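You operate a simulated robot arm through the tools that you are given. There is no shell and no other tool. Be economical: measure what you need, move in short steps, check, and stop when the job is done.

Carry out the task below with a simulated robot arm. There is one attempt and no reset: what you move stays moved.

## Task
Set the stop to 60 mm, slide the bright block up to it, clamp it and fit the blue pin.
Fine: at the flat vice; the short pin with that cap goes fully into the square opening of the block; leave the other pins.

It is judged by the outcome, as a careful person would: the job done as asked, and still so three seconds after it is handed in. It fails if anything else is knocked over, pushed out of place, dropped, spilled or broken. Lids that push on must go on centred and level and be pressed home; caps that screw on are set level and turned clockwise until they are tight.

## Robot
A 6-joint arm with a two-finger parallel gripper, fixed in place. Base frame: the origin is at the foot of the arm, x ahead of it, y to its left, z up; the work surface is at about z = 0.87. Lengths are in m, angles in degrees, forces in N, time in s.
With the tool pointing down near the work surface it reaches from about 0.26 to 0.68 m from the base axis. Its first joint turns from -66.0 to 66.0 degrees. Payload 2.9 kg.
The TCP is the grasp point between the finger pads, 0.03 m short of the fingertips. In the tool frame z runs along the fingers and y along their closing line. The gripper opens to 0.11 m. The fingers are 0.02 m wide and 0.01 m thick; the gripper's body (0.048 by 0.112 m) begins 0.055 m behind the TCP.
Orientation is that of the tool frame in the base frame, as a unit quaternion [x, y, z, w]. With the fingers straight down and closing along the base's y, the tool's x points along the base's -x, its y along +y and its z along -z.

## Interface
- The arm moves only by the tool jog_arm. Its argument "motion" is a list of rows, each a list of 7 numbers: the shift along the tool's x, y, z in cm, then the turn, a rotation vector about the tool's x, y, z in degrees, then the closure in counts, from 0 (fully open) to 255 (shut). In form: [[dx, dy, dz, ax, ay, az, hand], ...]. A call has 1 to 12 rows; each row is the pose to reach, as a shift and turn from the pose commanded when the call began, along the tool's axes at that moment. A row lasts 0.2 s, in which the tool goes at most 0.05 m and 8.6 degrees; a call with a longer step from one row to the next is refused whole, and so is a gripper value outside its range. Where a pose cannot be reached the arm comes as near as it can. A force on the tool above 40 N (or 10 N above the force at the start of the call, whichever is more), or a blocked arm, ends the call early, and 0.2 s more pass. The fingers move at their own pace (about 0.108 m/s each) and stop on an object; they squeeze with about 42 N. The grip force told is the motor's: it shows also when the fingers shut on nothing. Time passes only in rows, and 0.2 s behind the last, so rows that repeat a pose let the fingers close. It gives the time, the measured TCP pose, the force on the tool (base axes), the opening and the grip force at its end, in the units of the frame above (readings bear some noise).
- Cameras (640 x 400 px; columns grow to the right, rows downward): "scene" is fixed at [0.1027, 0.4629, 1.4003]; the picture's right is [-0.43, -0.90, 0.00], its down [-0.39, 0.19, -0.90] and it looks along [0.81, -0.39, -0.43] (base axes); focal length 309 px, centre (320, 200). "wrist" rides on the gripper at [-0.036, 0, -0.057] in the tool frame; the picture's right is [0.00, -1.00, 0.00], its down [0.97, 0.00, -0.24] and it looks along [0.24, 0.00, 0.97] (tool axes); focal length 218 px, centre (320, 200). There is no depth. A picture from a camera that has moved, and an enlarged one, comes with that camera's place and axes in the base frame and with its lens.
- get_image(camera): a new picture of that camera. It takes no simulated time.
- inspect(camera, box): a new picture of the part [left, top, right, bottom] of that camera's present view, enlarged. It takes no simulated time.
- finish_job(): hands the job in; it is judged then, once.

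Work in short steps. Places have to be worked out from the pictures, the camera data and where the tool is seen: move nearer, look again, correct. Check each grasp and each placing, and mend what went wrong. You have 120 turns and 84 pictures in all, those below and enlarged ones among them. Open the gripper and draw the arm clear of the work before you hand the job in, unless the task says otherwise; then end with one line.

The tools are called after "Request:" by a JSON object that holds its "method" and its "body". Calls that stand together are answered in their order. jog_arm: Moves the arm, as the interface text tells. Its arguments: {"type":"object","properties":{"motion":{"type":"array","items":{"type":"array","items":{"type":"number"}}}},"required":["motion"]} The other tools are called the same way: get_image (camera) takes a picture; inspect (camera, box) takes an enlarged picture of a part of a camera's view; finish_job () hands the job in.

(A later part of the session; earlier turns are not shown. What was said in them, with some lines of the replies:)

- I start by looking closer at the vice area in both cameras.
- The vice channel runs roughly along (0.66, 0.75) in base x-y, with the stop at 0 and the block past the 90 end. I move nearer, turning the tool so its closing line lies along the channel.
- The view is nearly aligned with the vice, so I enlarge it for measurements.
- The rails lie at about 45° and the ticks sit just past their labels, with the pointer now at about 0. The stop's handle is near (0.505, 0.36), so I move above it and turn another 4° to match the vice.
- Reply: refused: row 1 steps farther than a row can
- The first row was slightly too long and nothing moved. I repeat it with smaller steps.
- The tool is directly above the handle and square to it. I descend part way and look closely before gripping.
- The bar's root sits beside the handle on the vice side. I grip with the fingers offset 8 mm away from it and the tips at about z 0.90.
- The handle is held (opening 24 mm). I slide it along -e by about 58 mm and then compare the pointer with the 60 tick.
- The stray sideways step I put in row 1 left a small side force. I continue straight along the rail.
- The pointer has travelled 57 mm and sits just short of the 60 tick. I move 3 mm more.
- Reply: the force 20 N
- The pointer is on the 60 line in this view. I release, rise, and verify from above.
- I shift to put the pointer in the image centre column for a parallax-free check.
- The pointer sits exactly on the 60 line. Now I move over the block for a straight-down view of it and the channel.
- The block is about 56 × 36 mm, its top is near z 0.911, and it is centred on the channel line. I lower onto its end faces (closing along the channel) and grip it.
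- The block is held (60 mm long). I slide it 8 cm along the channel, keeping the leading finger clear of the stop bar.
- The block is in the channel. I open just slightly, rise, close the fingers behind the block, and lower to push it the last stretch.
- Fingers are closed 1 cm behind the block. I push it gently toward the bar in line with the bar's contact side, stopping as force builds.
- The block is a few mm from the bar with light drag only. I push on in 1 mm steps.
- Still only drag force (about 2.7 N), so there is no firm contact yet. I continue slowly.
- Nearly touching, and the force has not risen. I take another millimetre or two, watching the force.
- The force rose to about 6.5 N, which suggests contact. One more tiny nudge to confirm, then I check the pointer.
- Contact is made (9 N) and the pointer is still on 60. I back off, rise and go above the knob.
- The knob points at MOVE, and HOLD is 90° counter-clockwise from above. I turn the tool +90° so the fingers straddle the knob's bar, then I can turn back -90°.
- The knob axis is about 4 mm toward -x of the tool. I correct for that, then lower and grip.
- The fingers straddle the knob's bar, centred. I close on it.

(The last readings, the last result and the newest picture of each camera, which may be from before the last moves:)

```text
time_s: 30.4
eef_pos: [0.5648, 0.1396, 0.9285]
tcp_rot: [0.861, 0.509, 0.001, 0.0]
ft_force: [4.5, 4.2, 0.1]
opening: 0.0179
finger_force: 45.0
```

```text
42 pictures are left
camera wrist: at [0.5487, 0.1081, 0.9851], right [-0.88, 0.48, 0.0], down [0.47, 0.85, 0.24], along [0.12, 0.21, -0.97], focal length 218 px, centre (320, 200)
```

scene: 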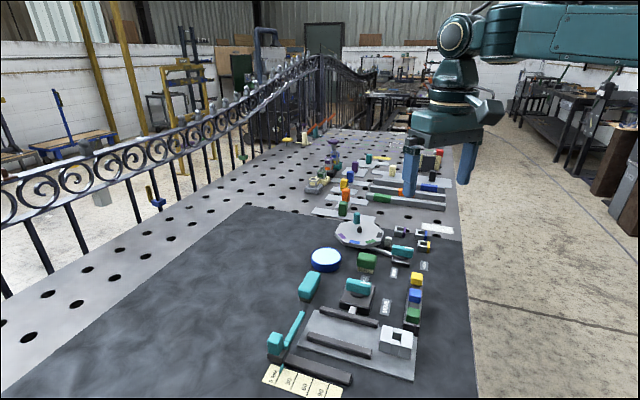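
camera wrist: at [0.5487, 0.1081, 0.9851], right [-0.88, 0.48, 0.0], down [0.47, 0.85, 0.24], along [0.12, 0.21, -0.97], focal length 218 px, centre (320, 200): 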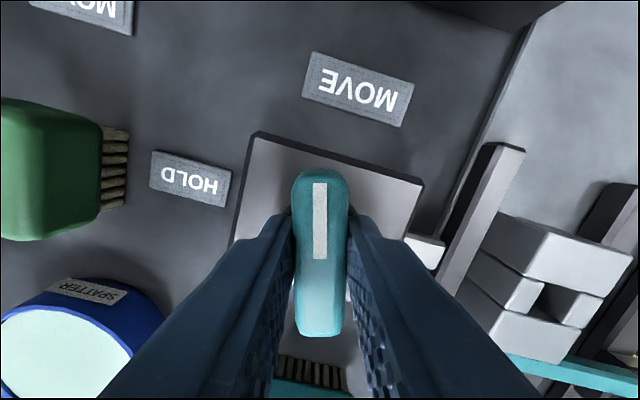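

The knob turns with the gripper. I continue the remaining 74° to HOLD.

Request:
{"method": "jog_arm", "body": {"motion": [[0, 0, 0, 0, 0, -8, 240], [0, 0, 0, 0, 0, -16, 240], [0, 0, 0, 0, 0, -24, 240], [0, 0, 0, 0, 0, -32, 240], [0, 0, 0, 0, 0, -40, 240], [0, 0, 0, 0, 0, -48, 240], [0, 0, 0, 0, 0, -56, 240], [0, 0, 0, 0, 0, -64, 240], [0, 0, 0, 0, 0, -70, 240], [0, 0, 0, 0, 0, -74, 240], [0, 0, 0, 0, 0, -74, 240]]}}

Request:
{"method": "get_image", "body": {"camera": "wrist"}}

Request:
{"method": "inspect", "body": {"camera": "scene", "box": [260, 240, 420, 370]}}

```text
time_s: 32.8
eef_pos: [0.5659, 0.1393, 0.9283]
tcp_rot: [0.383, 0.924, 0.001, 0.003]
ft_force: [25.6, 2.8, 0.1]
opening: 0.0179
finger_force: 44.8
```

```text
41 pictures are left
camera wrist: at [0.5929, 0.1144, 0.9853], right [-0.71, -0.71, -0.01], down [-0.69, 0.69, 0.24], along [-0.16, 0.17, -0.97], focal length 218 px, centre (320, 200)
```

wrist: 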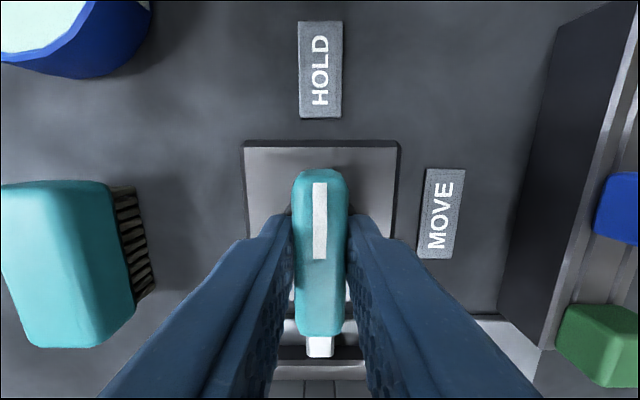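

```text
3.08 times, centred on (340, 305) of scene
camera zoom: at [0.1034, 0.463, 1.4002], right [-0.43, -0.9, 0.0], down [-0.39, 0.19, -0.9], along [0.81, -0.39, -0.43], focal length 951 px, centre (258, -123)
```

zoom: 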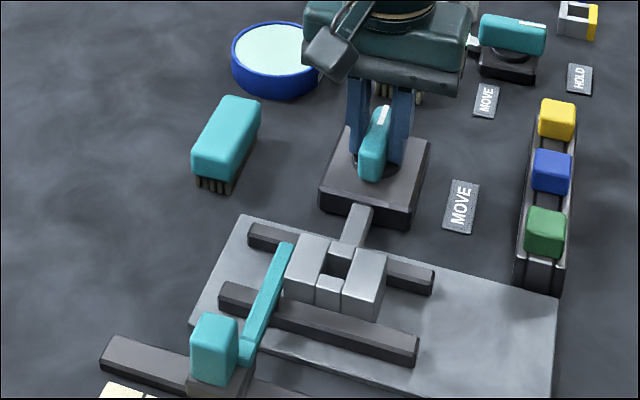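

The knob is at HOLD and the jaw has closed onto the block. I release, rise, and inspect the vice from above.

Request:
{"method": "jog_arm", "body": {"motion": [[0, 0, 0, 0, 0, 0, 140], [0, 0, 0, 0, 0, 0, 140], [0, 0, -3, 0, 0, 0, 140], [0, 0, -6, 0, 0, 0, 100], [2, 0, -10, 0, 0, 0, 0], [6, 0, -12, 0, 0, 0, 0], [9, 0, -12, 0, 0, 0, 0], [9, 0, -12, 0, 0, 0, 0]]}}

Request:
{"method": "get_image", "body": {"camera": "wrist"}}

Request:
{"method": "inspect", "body": {"camera": "wrist", "box": [240, 90, 440, 270]}}

```text
time_s: 34.6
eef_pos: [0.5005, 0.2045, 1.0472]
tcp_rot: [0.383, 0.924, 0.0, 0.0]
ft_force: [-0.4, 0.2, 0.4]
opening: 0.1098
finger_force: 0.1
```

```text
39 pictures are left
camera wrist: at [0.5275, 0.1789, 1.105], right [-0.71, -0.71, 0.0], down [-0.69, 0.69, 0.24], along [-0.17, 0.17, -0.97], focal length 218 px, centre (320, 200)
```

wrist: 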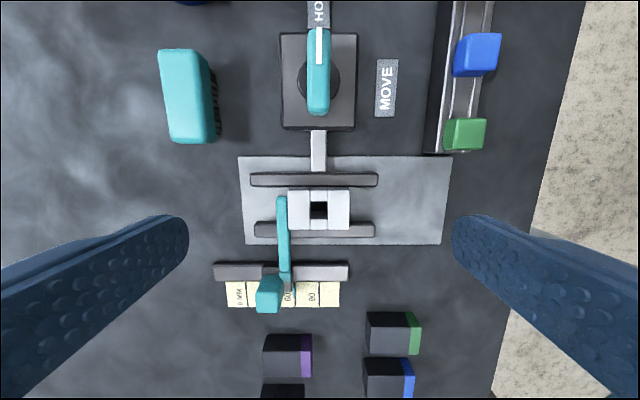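

```text
2.22 times, centred on (340, 180) of wrist
camera zoom: at [0.5275, 0.1789, 1.105], right [-0.71, -0.71, 0.0], down [-0.69, 0.69, 0.24], along [-0.17, 0.17, -0.97], focal length 485 px, centre (276, 244)
```

zoom: 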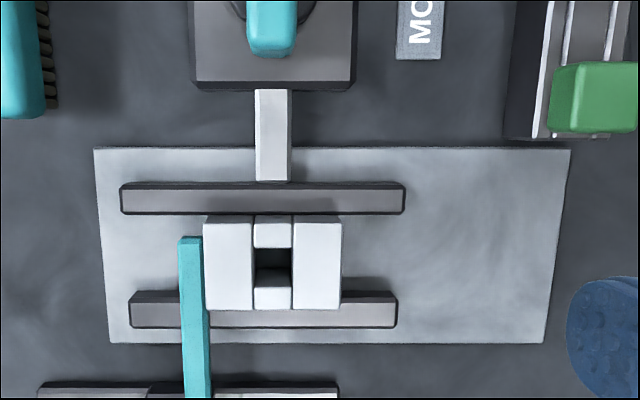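

The block is clamped against the stop. Now I move over the blue pin near (0.492, 0.044).

Request:
{"method": "jog_arm", "body": {"motion": [[-2.2, -2.4, 0, 0, 0, 0, 0], [-4.4, -4.8, 0, 0, 0, 0, 0], [-6.6, -7.2, 0, 0, 0, 0, 0], [-8.8, -9.6, 0, 0, 0, 0, 0], [-10.75, -11.9, 0, 0, 0, 0, 0], [-10.75, -11.9, 0, 0, 0, 0, 0]]}}

Request:
{"method": "get_image", "body": {"camera": "wrist"}}

Request:
{"method": "inspect", "body": {"camera": "wrist", "box": [250, 100, 390, 290]}}

Request:
{"method": "inspect", "body": {"camera": "scene", "box": [380, 220, 460, 340]}}

```text
time_s: 36.0
eef_pos: [0.4937, 0.044, 1.0479]
tcp_rot: [0.383, 0.924, 0.0, 0.0]
ft_force: [0.1, 0.2, -0.2]
opening: 0.1101
finger_force: 0.1
```

```text
37 pictures are left
camera wrist: at [0.5205, 0.0183, 1.1041], right [-0.71, -0.71, 0.0], down [-0.69, 0.69, 0.24], along [-0.17, 0.17, -0.97], focal length 218 px, centre (320, 200)
```

wrist: 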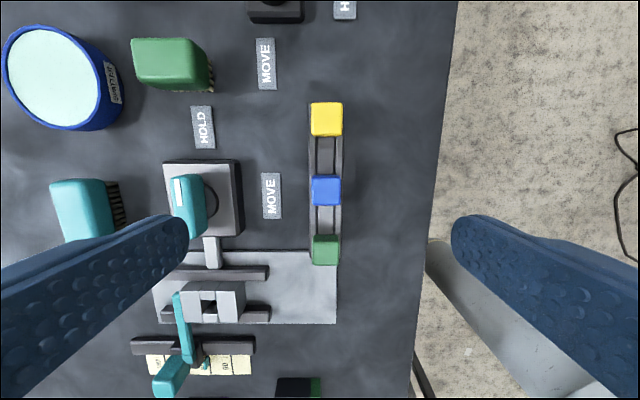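

```text
2.11 times, centred on (320, 195) of wrist
camera zoom: at [0.5205, 0.0183, 1.1041], right [-0.71, -0.71, 0.0], down [-0.69, 0.69, 0.24], along [-0.17, 0.17, -0.97], focal length 460 px, centre (320, 210)
```

zoom: 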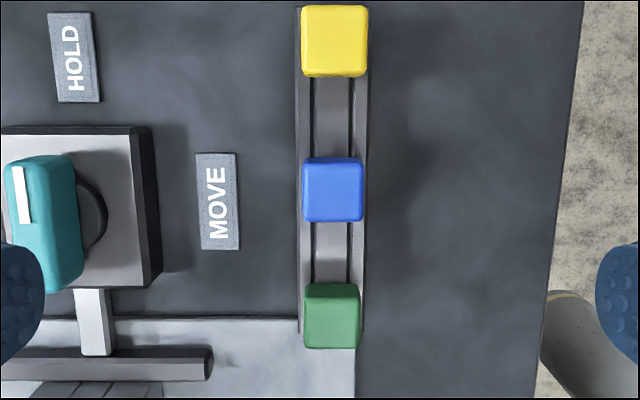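

```text
3.33 times, centred on (420, 280) of scene
camera zoom: at [0.1027, 0.4629, 1.4003], right [-0.43, -0.9, 0.0], down [-0.39, 0.19, -0.9], along [0.81, -0.39, -0.43], focal length 1030 px, centre (-13, -67)
```

zoom: 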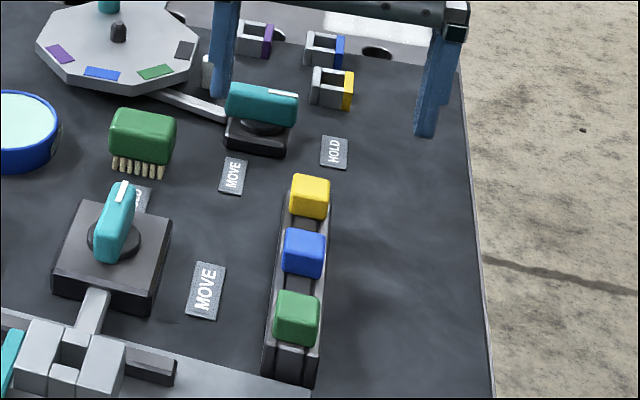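

The blue cap is about 5 mm toward -y of the tool, with its top at z ≈ 0.918. I lower so the tips stay above the rack, then look before gripping.

Request:
{"method": "jog_arm", "body": {"motion": [[0.1, -0.5, 3, 0, 0, 0, 0], [0.1, -0.5, 6, 0, 0, 0, 60], [0.1, -0.5, 9, 0, 0, 0, 90], [0.1, -0.5, 11.6, 0, 0, 0, 100], [0.1, -0.5, 11.6, 0, 0, 0, 100]]}}

Request:
{"method": "get_image", "body": {"camera": "wrist"}}

Request:
{"method": "inspect", "body": {"camera": "scene", "box": [370, 240, 460, 340]}}

```text
time_s: 37.2
eef_pos: [0.4894, 0.0411, 0.9323]
tcp_rot: [0.382, 0.924, 0.0, 0.001]
ft_force: [-1.6, 0.7, -0.8]
opening: 0.067
finger_force: 0.0
```

```text
34 pictures are left
camera wrist: at [0.516, 0.0152, 0.989], right [-0.71, -0.71, 0.0], down [-0.69, 0.69, 0.24], along [-0.17, 0.17, -0.97], focal length 218 px, centre (320, 200)
```

wrist: 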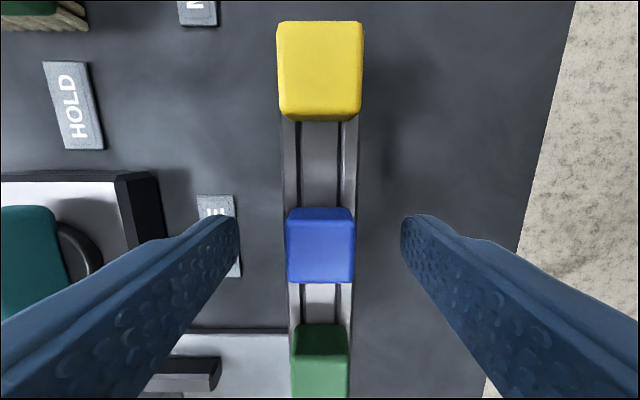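

```text
4.00 times, centred on (415, 290) of scene
camera zoom: at [0.1027, 0.4629, 1.4003], right [-0.43, -0.9, 0.0], down [-0.39, 0.19, -0.9], along [0.81, -0.39, -0.43], focal length 1236 px, centre (-60, -160)
```

zoom: 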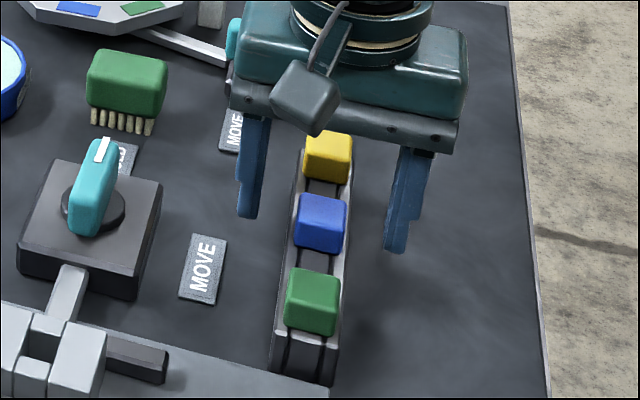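

The cap is centred between the fingers. I lower 2 mm and close.

Request:
{"method": "jog_arm", "body": {"motion": [[0, 0, 0.2, 0, 0, 0, 130], [0, 0, 0.2, 0, 0, 0, 230], [0, 0, 0.2, 0, 0, 0, 230], [0, 0, 0.2, 0, 0, 0, 230]]}}

Request:
{"method": "jog_arm", "body": {"motion": [[0, 0, -0.5, 0, 0, 0, 230], [0, 0, -1, 0, 0, 0, 230], [0, 0, -2, 0, 0, 0, 230], [0, 0, -4, 0, 0, 0, 230], [0, 0, -7, 0, 0, 0, 230], [0, 0, -7, 0, 0, 0, 230]]}}

Request:
{"method": "inspect", "body": {"camera": "scene", "box": [360, 200, 460, 340]}}

Request:
{"method": "get_image", "body": {"camera": "wrist"}}

```text
time_s: 38.2
eef_pos: [0.4897, 0.0405, 0.9306]
tcp_rot: [0.383, 0.924, 0.0, 0.0]
ft_force: [0.2, 0.1, -0.4]
opening: 0.0252
finger_force: 41.9
```

```text
time_s: 39.6
eef_pos: [0.4898, 0.0409, 0.9976]
tcp_rot: [0.383, 0.924, 0.0, 0.0]
ft_force: [-0.8, 0.1, -0.7]
opening: 0.0253
finger_force: 42.3
```

```text
2.86 times, centred on (410, 270) of scene
camera zoom: at [0.1027, 0.4629, 1.4003], right [-0.43, -0.9, 0.0], down [-0.39, 0.19, -0.9], along [0.81, -0.39, -0.43], focal length 883 px, centre (63, 0)
```

zoom: 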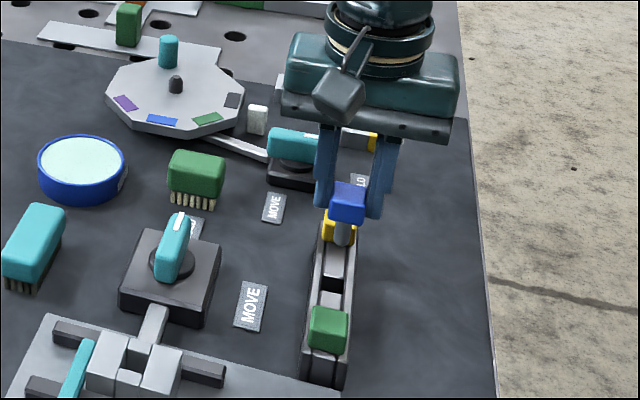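

```text
31 pictures are left
camera wrist: at [0.5159, 0.0144, 1.0558], right [-0.71, -0.71, 0.0], down [-0.69, 0.69, 0.24], along [-0.17, 0.17, -0.97], focal length 218 px, centre (320, 200)
```

wrist: 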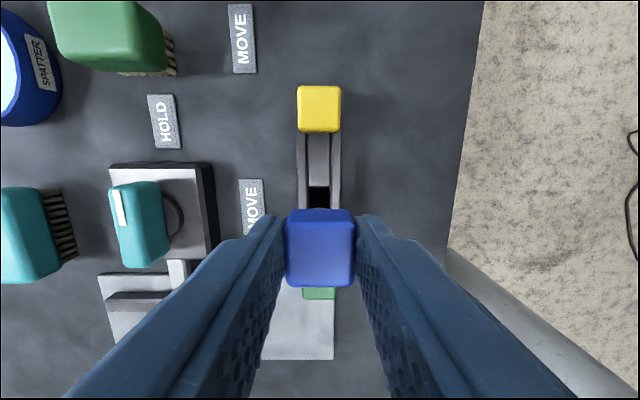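

The pin is out and held. I zoom on its shank to see its shape and whether it hangs straight.

Request:
{"method": "inspect", "body": {"camera": "scene", "box": [455, 255, 500, 290]}}

Request:
{"method": "inspect", "body": {"camera": "scene", "box": [450, 250, 500, 300]}}

```text
11.43 times, centred on (478, 272) of scene
camera zoom: at [0.1027, 0.4629, 1.4003], right [-0.43, -0.9, 0.0], down [-0.39, 0.19, -0.9], along [0.81, -0.39, -0.43], focal length 3531 px, centre (-1480, -629)
```

zoom: 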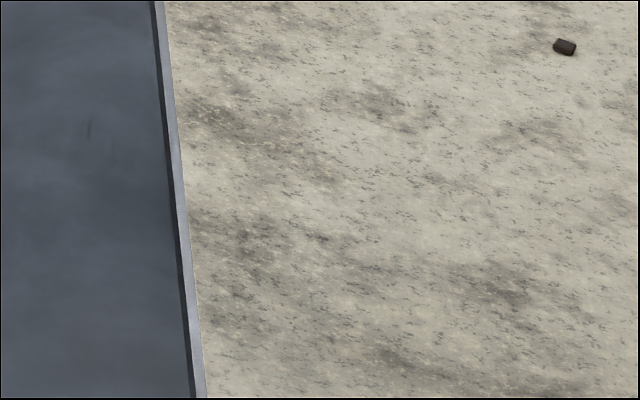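

```text
8.00 times, centred on (475, 275) of scene
camera zoom: at [0.1027, 0.4629, 1.4003], right [-0.43, -0.9, 0.0], down [-0.39, 0.19, -0.9], along [0.81, -0.39, -0.43], focal length 2472 px, centre (-920, -400)
```

zoom: 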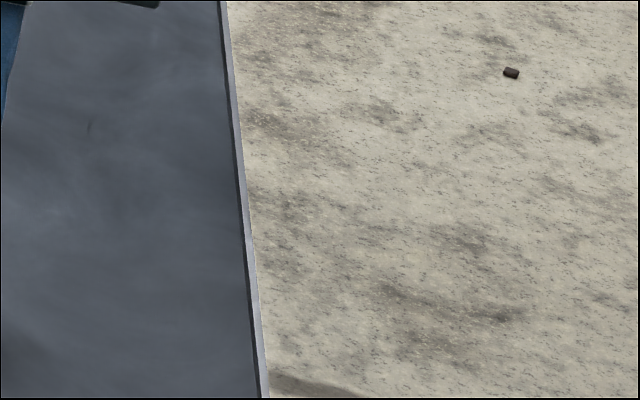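

I boxed the wrong region. The pin is at about (419, 275) in the scene.

Request:
{"method": "inspect", "body": {"camera": "scene", "box": [395, 250, 445, 300]}}

```text
8.00 times, centred on (420, 275) of scene
camera zoom: at [0.1027, 0.4629, 1.4003], right [-0.43, -0.9, 0.0], down [-0.39, 0.19, -0.9], along [0.81, -0.39, -0.43], focal length 2472 px, centre (-480, -400)
```

zoom: 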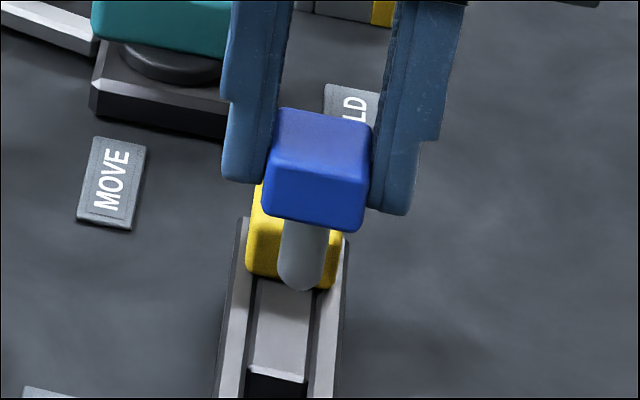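

The pin hangs straight with a short round shank. I work the block's opening out at about (0.484, 0.223), so I move there at z ≈ 1.01.

Request:
{"method": "jog_arm", "body": {"motion": [[0, 0, -1.5, 0, 0, 0, 230], [2.5, 2.4, -1.5, 0, 0, 0, 230], [5, 4.8, -1.5, 0, 0, 0, 230], [7.5, 7.2, -1.5, 0, 0, 0, 230], [10, 9.6, -1.5, 0, 0, 0, 230], [12, 11.6, -1.5, 0, 0, 0, 230], [13.25, 12.46, -1.5, 0, 0, 0, 230], [13.25, 12.46, -1.5, 0, 0, 0, 230]]}}

Request:
{"method": "jog_arm", "body": {"motion": [[0, 0, 2, 0, 0, 0, 230], [0, 0, 4, 0, 0, 0, 230], [0, 0, 4, 0, 0, 0, 230]]}}

Request:
{"method": "inspect", "body": {"camera": "scene", "box": [320, 280, 400, 350]}}

Request:
{"method": "get_image", "body": {"camera": "wrist"}}

```text
time_s: 41.4
eef_pos: [0.4831, 0.2235, 1.0142]
tcp_rot: [0.383, 0.924, 0.0, 0.0]
ft_force: [-1.3, -0.3, -1.6]
opening: 0.0253
finger_force: 41.7
```

```text
time_s: 42.2
eef_pos: [0.4814, 0.2227, 0.9754]
tcp_rot: [0.384, 0.924, 0.0, 0.001]
ft_force: [-0.3, -0.9, -0.6]
opening: 0.0256
finger_force: 42.0
```

```text
5.71 times, centred on (360, 315) of scene
camera zoom: at [0.1027, 0.4629, 1.4003], right [-0.43, -0.9, 0.0], down [-0.39, 0.19, -0.9], along [0.81, -0.39, -0.43], focal length 1765 px, centre (91, -457)
```

zoom: 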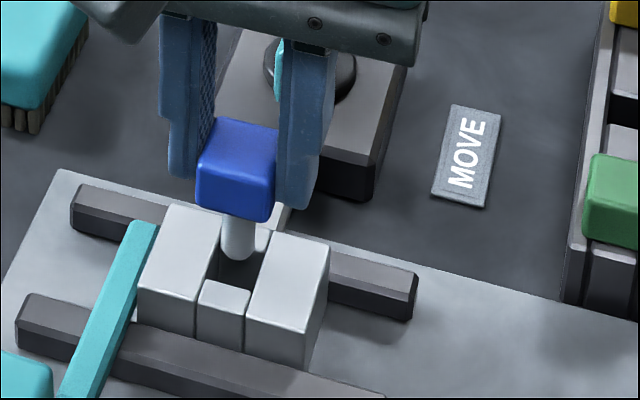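

```text
26 pictures are left
camera wrist: at [0.5084, 0.1975, 1.0325], right [-0.71, -0.71, 0.0], down [-0.69, 0.69, 0.24], along [-0.17, 0.17, -0.97], focal length 218 px, centre (320, 200)
```

wrist: 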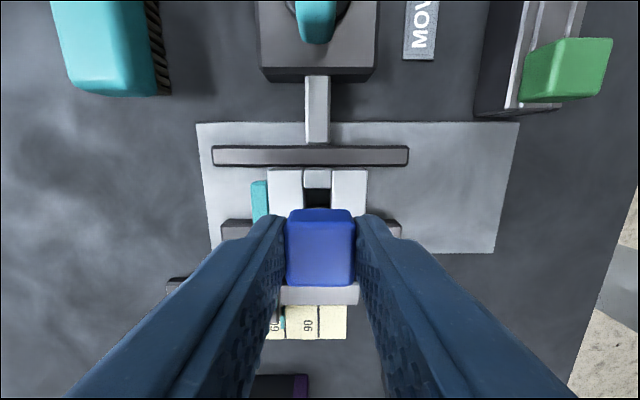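

The pin tip is about 1 cm above the opening and aligned within about 2 mm. I nudge by 1 mm and lower in small steps.

Request:
{"method": "jog_arm", "body": {"motion": [[-0.1, 0.1, 0.5, 0, 0, 0, 230], [-0.1, 0.1, 1, 0, 0, 0, 230], [-0.1, 0.1, 1.5, 0, 0, 0, 230], [-0.1, 0.1, 1.5, 0, 0, 0, 230]]}}

Request:
{"method": "inspect", "body": {"camera": "scene", "box": [330, 290, 390, 345]}}

```text
time_s: 43.2
eef_pos: [0.4842, 0.2239, 0.9637]
tcp_rot: [0.382, 0.924, 0.003, 0.001]
ft_force: [-8.9, -3.1, 33.6]
opening: 0.0253
finger_force: 42.1
```

```text
7.27 times, centred on (360, 318) of scene
camera zoom: at [0.1019, 0.4626, 1.4005], right [-0.43, -0.9, 0.0], down [-0.39, 0.19, -0.9], along [0.81, -0.39, -0.43], focal length 2247 px, centre (29, -654)
```

zoom: 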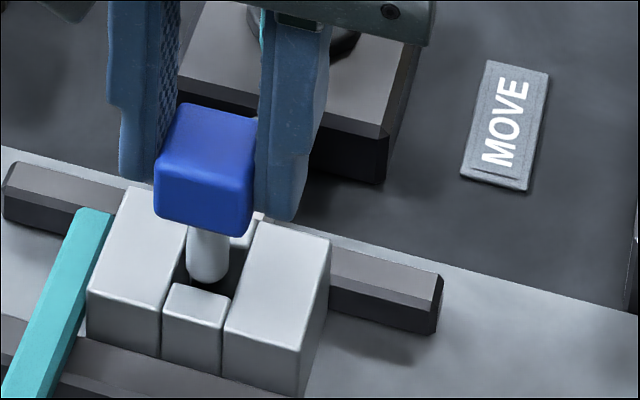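

The pin met the block face (33 N). The cap sits about 1.5 mm off in the grip, and the scene view puts the pin roughly 3 mm short of centre on the far (+n) side. I lift 5 mm, shift and retry gently.

Request:
{"method": "jog_arm", "body": {"motion": [[0, 0, -0.9, 0, 0, 0, 230], [-0.3, -0.05, -0.9, 0, 0, 0, 230], [-0.3, -0.05, -0.9, 0, 0, 0, 230]]}}

Request:
{"method": "inspect", "body": {"camera": "scene", "box": [330, 290, 390, 345]}}

Request:
{"method": "inspect", "body": {"camera": "wrist", "box": [230, 120, 410, 310]}}

```text
time_s: 44.0
eef_pos: [0.4867, 0.22, 0.9687]
tcp_rot: [0.383, 0.924, -0.001, -0.001]
ft_force: [0.7, 0.9, -1.1]
opening: 0.0253
finger_force: 41.8
```

```text
7.27 times, centred on (360, 318) of scene
camera zoom: at [0.1027, 0.4629, 1.4003], right [-0.43, -0.9, 0.0], down [-0.39, 0.19, -0.9], along [0.81, -0.39, -0.43], focal length 2247 px, centre (29, -654)
```

zoom: 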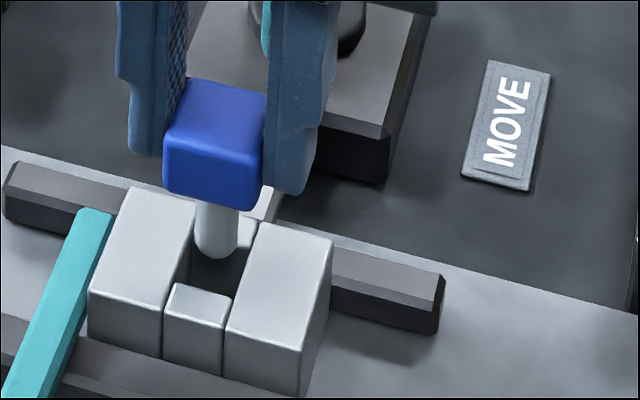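

```text
2.11 times, centred on (320, 215) of wrist
camera zoom: at [0.5134, 0.1943, 1.0259], right [-0.71, -0.71, 0.0], down [-0.69, 0.69, 0.24], along [-0.17, 0.17, -0.97], focal length 460 px, centre (320, 168)
```

zoom: 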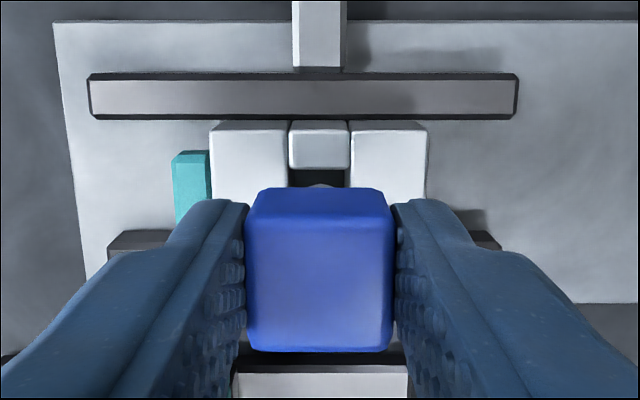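

The shank is now centred in the opening in both views. I lower in small steps.

Request:
{"method": "jog_arm", "body": {"motion": [[-0.1, 0, 0.3, 0, 0, 0, 230], [-0.1, 0, 0.6, 0, 0, 0, 230], [-0.1, 0, 0.9, 0, 0, 0, 230], [-0.1, 0, 1.2, 0, 0, 0, 230], [-0.1, 0, 1.2, 0, 0, 0, 230]]}}

Request:
{"method": "inspect", "body": {"camera": "scene", "box": [330, 290, 390, 345]}}

```text
time_s: 45.2
eef_pos: [0.4871, 0.2195, 0.9574]
tcp_rot: [0.383, 0.924, 0.0, 0.0]
ft_force: [-0.3, 0.7, -2.3]
opening: 0.0251
finger_force: 41.4
```

```text
7.27 times, centred on (360, 318) of scene
camera zoom: at [0.1027, 0.4629, 1.4003], right [-0.43, -0.9, 0.0], down [-0.39, 0.19, -0.9], along [0.81, -0.39, -0.43], focal length 2247 px, centre (29, -654)
```

zoom: 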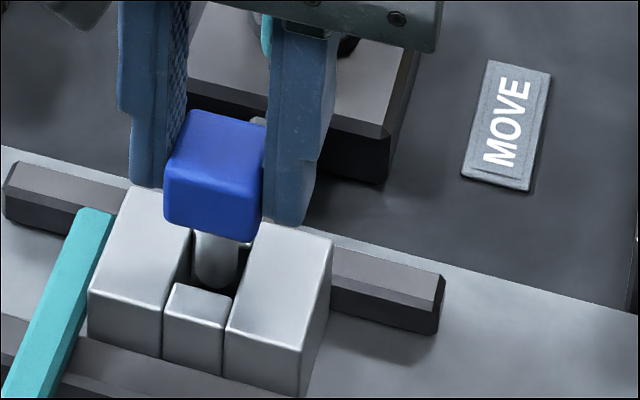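

The pin is entering freely. I continue down until the cap seats.

Request:
{"method": "jog_arm", "body": {"motion": [[0, 0, 0.5, 0, 0, 0, 230], [0, 0, 1, 0, 0, 0, 230], [0, 0, 1.4, 0, 0, 0, 230], [0, 0, 1.7, 0, 0, 0, 230], [0, 0, 2, 0, 0, 0, 230], [0, 0, 2.2, 0, 0, 0, 230]]}}

Request:
{"method": "inspect", "body": {"camera": "scene", "box": [330, 290, 390, 345]}}

```text
time_s: 46.6
eef_pos: [0.487, 0.2194, 0.9362]
tcp_rot: [0.382, 0.924, 0.001, 0.0]
ft_force: [-1.0, -1.2, 2.0]
opening: 0.0255
finger_force: 42.1
```

```text
7.27 times, centred on (360, 318) of scene
camera zoom: at [0.1026, 0.4629, 1.4003], right [-0.43, -0.9, 0.0], down [-0.39, 0.19, -0.9], along [0.81, -0.39, -0.43], focal length 2247 px, centre (29, -654)
```

zoom: 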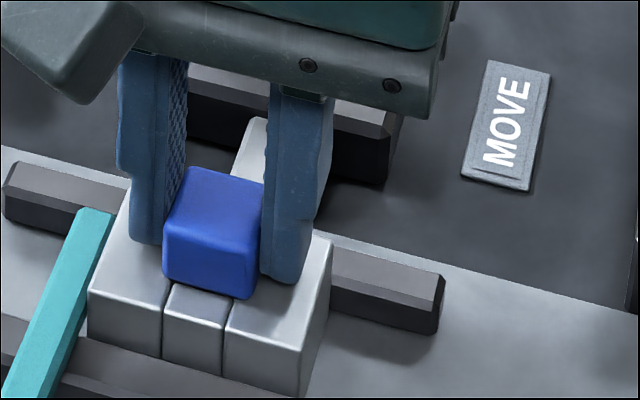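

Nearly seated with no force yet. I take a couple more millimetres.

Request:
{"method": "jog_arm", "body": {"motion": [[0, 0, 0.1, 0, 0, 0, 230], [0, 0, 0.2, 0, 0, 0, 230], [0, 0, 0.2, 0, 0, 0, 230]]}}

```text
time_s: 47.4
eef_pos: [0.4877, 0.2194, 0.9376]
tcp_rot: [0.382, 0.924, 0.001, 0.002]
ft_force: [-8.1, -5.5, 35.5]
opening: 0.0253
finger_force: 41.8
```

Firm contact (35 N). I ease off, open, rise, and look at how the cap sits.

Request:
{"method": "jog_arm", "body": {"motion": [[0, 0, -0.2, 0, 0, 0, 230], [0, 0, -0.2, 0, 0, 0, 150], [0, 0, -0.2, 0, 0, 0, 110], [0, 0, -3, 0, 0, 0, 110], [0, 0, -6, 0, 0, 0, 110], [0, 0, -10, 0, 0, 0, 110], [0, 0, -10, 0, 0, 0, 110]]}}

Request:
{"method": "inspect", "body": {"camera": "scene", "box": [310, 280, 390, 345]}}

Request:
{"method": "inspect", "body": {"camera": "wrist", "box": [220, 120, 420, 300]}}

```text
time_s: 49.0
eef_pos: [0.487, 0.2191, 1.034]
tcp_rot: [0.382, 0.924, 0.0, 0.0]
ft_force: [-0.3, -0.1, 0.8]
opening: 0.0626
finger_force: 0.1
```

```text
6.15 times, centred on (350, 312) of scene
camera zoom: at [0.1027, 0.4629, 1.4003], right [-0.43, -0.9, 0.0], down [-0.39, 0.19, -0.9], along [0.81, -0.39, -0.43], focal length 1901 px, centre (135, -492)
```

zoom: 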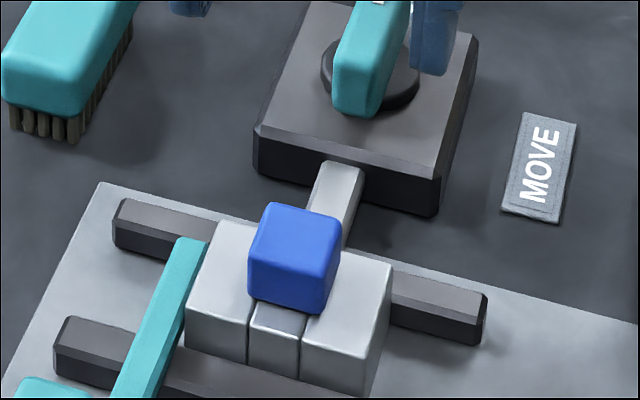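

```text
2.22 times, centred on (320, 210) of wrist
camera zoom: at [0.5138, 0.1927, 1.0913], right [-0.71, -0.71, 0.0], down [-0.69, 0.69, 0.24], along [-0.17, 0.17, -0.97], focal length 485 px, centre (320, 178)
```

zoom: 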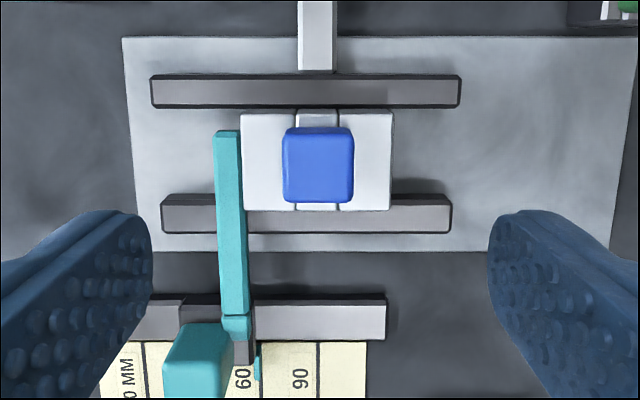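

The cap looks level and flush. I give a gentle press with closed fingers to make sure it is home.

Request:
{"method": "jog_arm", "body": {"motion": [[0, 0, 0, 0, 0, 0, 255], [0, 0, 2, 0, 0, 0, 255], [0, 0, 5, 0, 0, 0, 255], [0, 0, 6.8, 0, 0, 0, 255], [0, 0, 7.2, 0, 0, 0, 255], [0, 0, 7.6, 0, 0, 0, 255]]}}

```text
time_s: 50.4
eef_pos: [0.4881, 0.2204, 0.9581]
tcp_rot: [0.382, 0.924, 0.0, -0.001]
ft_force: [0.4, -0.2, 0.4]
opening: 0.0002
finger_force: 37.6
```

No contact yet, so I press on in 1 mm steps.

Request:
{"method": "jog_arm", "body": {"motion": [[0, 0, 0.1, 0, 0, 0, 255], [0, 0, 0.2, 0, 0, 0, 255], [0, 0, 0.3, 0, 0, 0, 255], [0, 0, 0.3, 0, 0, 0, 255]]}}

```text
time_s: 51.4
eef_pos: [0.4863, 0.2193, 0.9545]
tcp_rot: [0.383, 0.924, 0.0, 0.0]
ft_force: [-0.3, -0.4, -0.6]
opening: 0.0001
finger_force: 37.4
```

Request:
{"method": "jog_arm", "body": {"motion": [[0, 0, 0.1, 0, 0, 0, 255], [0, 0, 0.2, 0, 0, 0, 255], [0, 0, 0.3, 0, 0, 0, 255], [0, 0, 0.3, 0, 0, 0, 255]]}}

Request:
{"method": "inspect", "body": {"camera": "scene", "box": [310, 280, 390, 345]}}

```text
time_s: 52.4
eef_pos: [0.4867, 0.2193, 0.9531]
tcp_rot: [0.383, 0.924, 0.001, 0.002]
ft_force: [-11.1, -4.5, 32.5]
opening: 0.0002
finger_force: 38.2
```

```text
6.15 times, centred on (350, 312) of scene
camera zoom: at [0.1019, 0.4626, 1.4005], right [-0.43, -0.9, 0.0], down [-0.39, 0.19, -0.9], along [0.81, -0.39, -0.43], focal length 1901 px, centre (135, -492)
```

zoom: 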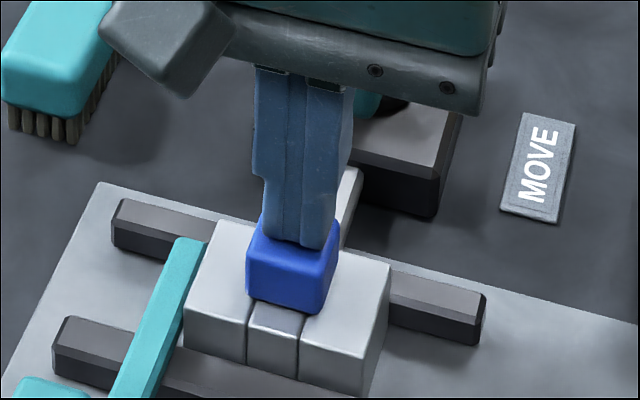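

The cap took 33 N and is home. I rise well clear, open the gripper, and do a final check.

Request:
{"method": "jog_arm", "body": {"motion": [[0, 0, -0.5, 0, 0, 0, 255], [0, 0, -4, 0, 0, 0, 255], [0, 0, -8, 0, 0, 0, 200], [0, -3, -12, 0, 0, 0, 100], [0, -6, -16, 0, 0, 0, 0], [0, -9, -18, 0, 0, 0, 0], [0, -9, -18, 0, 0, 0, 0]]}}

Request:
{"method": "get_image", "body": {"camera": "wrist"}}

Request:
{"method": "inspect", "body": {"camera": "scene", "box": [250, 240, 430, 400]}}

Request:
{"method": "inspect", "body": {"camera": "scene", "box": [310, 280, 390, 345]}}

Request:
{"method": "inspect", "body": {"camera": "scene", "box": [260, 340, 330, 400]}}

```text
time_s: 54.0
eef_pos: [0.4224, 0.1529, 1.133]
tcp_rot: [0.382, 0.924, 0.0, 0.0]
ft_force: [-0.5, -0.2, 0.0]
opening: 0.11
finger_force: 0.1
```

```text
17 pictures are left
camera wrist: at [0.4486, 0.1277, 1.1897], right [-0.71, -0.71, 0.0], down [-0.69, 0.69, 0.24], along [-0.17, 0.17, -0.97], focal length 218 px, centre (320, 200)
```

wrist: 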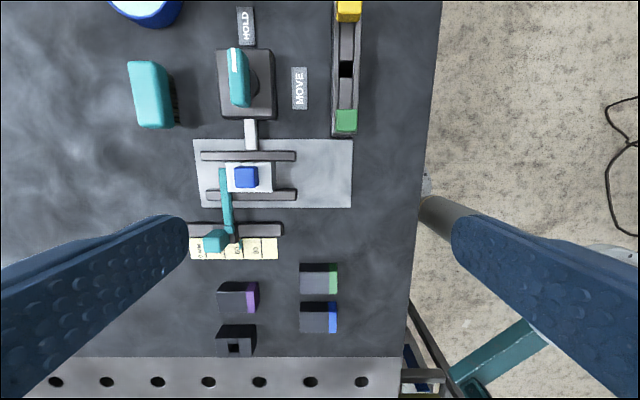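

```text
2.50 times, centred on (340, 320) of scene
camera zoom: at [0.1027, 0.4629, 1.4003], right [-0.43, -0.9, 0.0], down [-0.39, 0.19, -0.9], along [0.81, -0.39, -0.43], focal length 772 px, centre (270, -100)
```

zoom: 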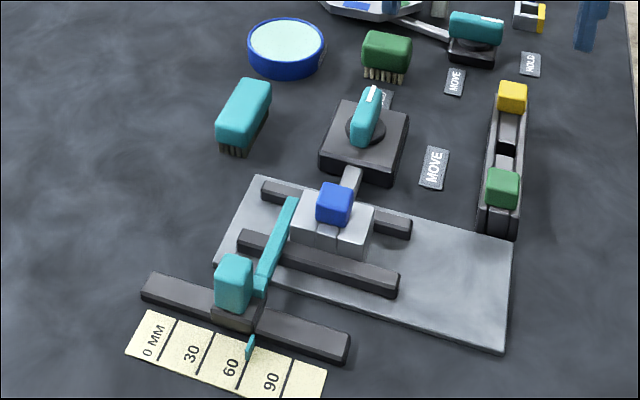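

```text
6.15 times, centred on (350, 312) of scene
camera zoom: at [0.1027, 0.4629, 1.4003], right [-0.43, -0.9, 0.0], down [-0.39, 0.19, -0.9], along [0.81, -0.39, -0.43], focal length 1901 px, centre (135, -492)
```

zoom: 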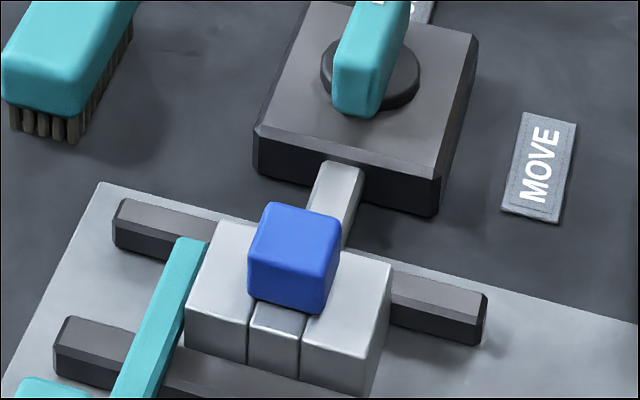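

```text
6.67 times, centred on (295, 370) of scene
camera zoom: at [0.1027, 0.4629, 1.4003], right [-0.43, -0.9, 0.0], down [-0.39, 0.19, -0.9], along [0.81, -0.39, -0.43], focal length 2060 px, centre (487, -933)
```

zoom: 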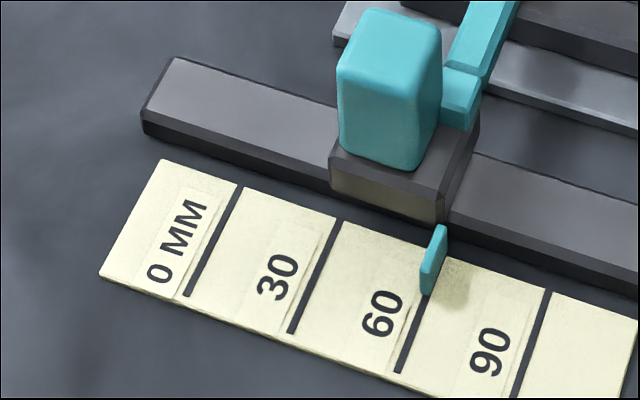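

The stop is on 60, the block is against it and clamped at HOLD, the blue pin is fully seated, and the other pins are untouched. I hand the job in.

Request:
{"method": "finish_job", "body": {}}

```text
The job is handed in.
```

I set the stop to 60 mm, slid the bright block up to it, clamped it with the knob at HOLD, and fitted the blue pin fully into its opening; the other pins were left alone.
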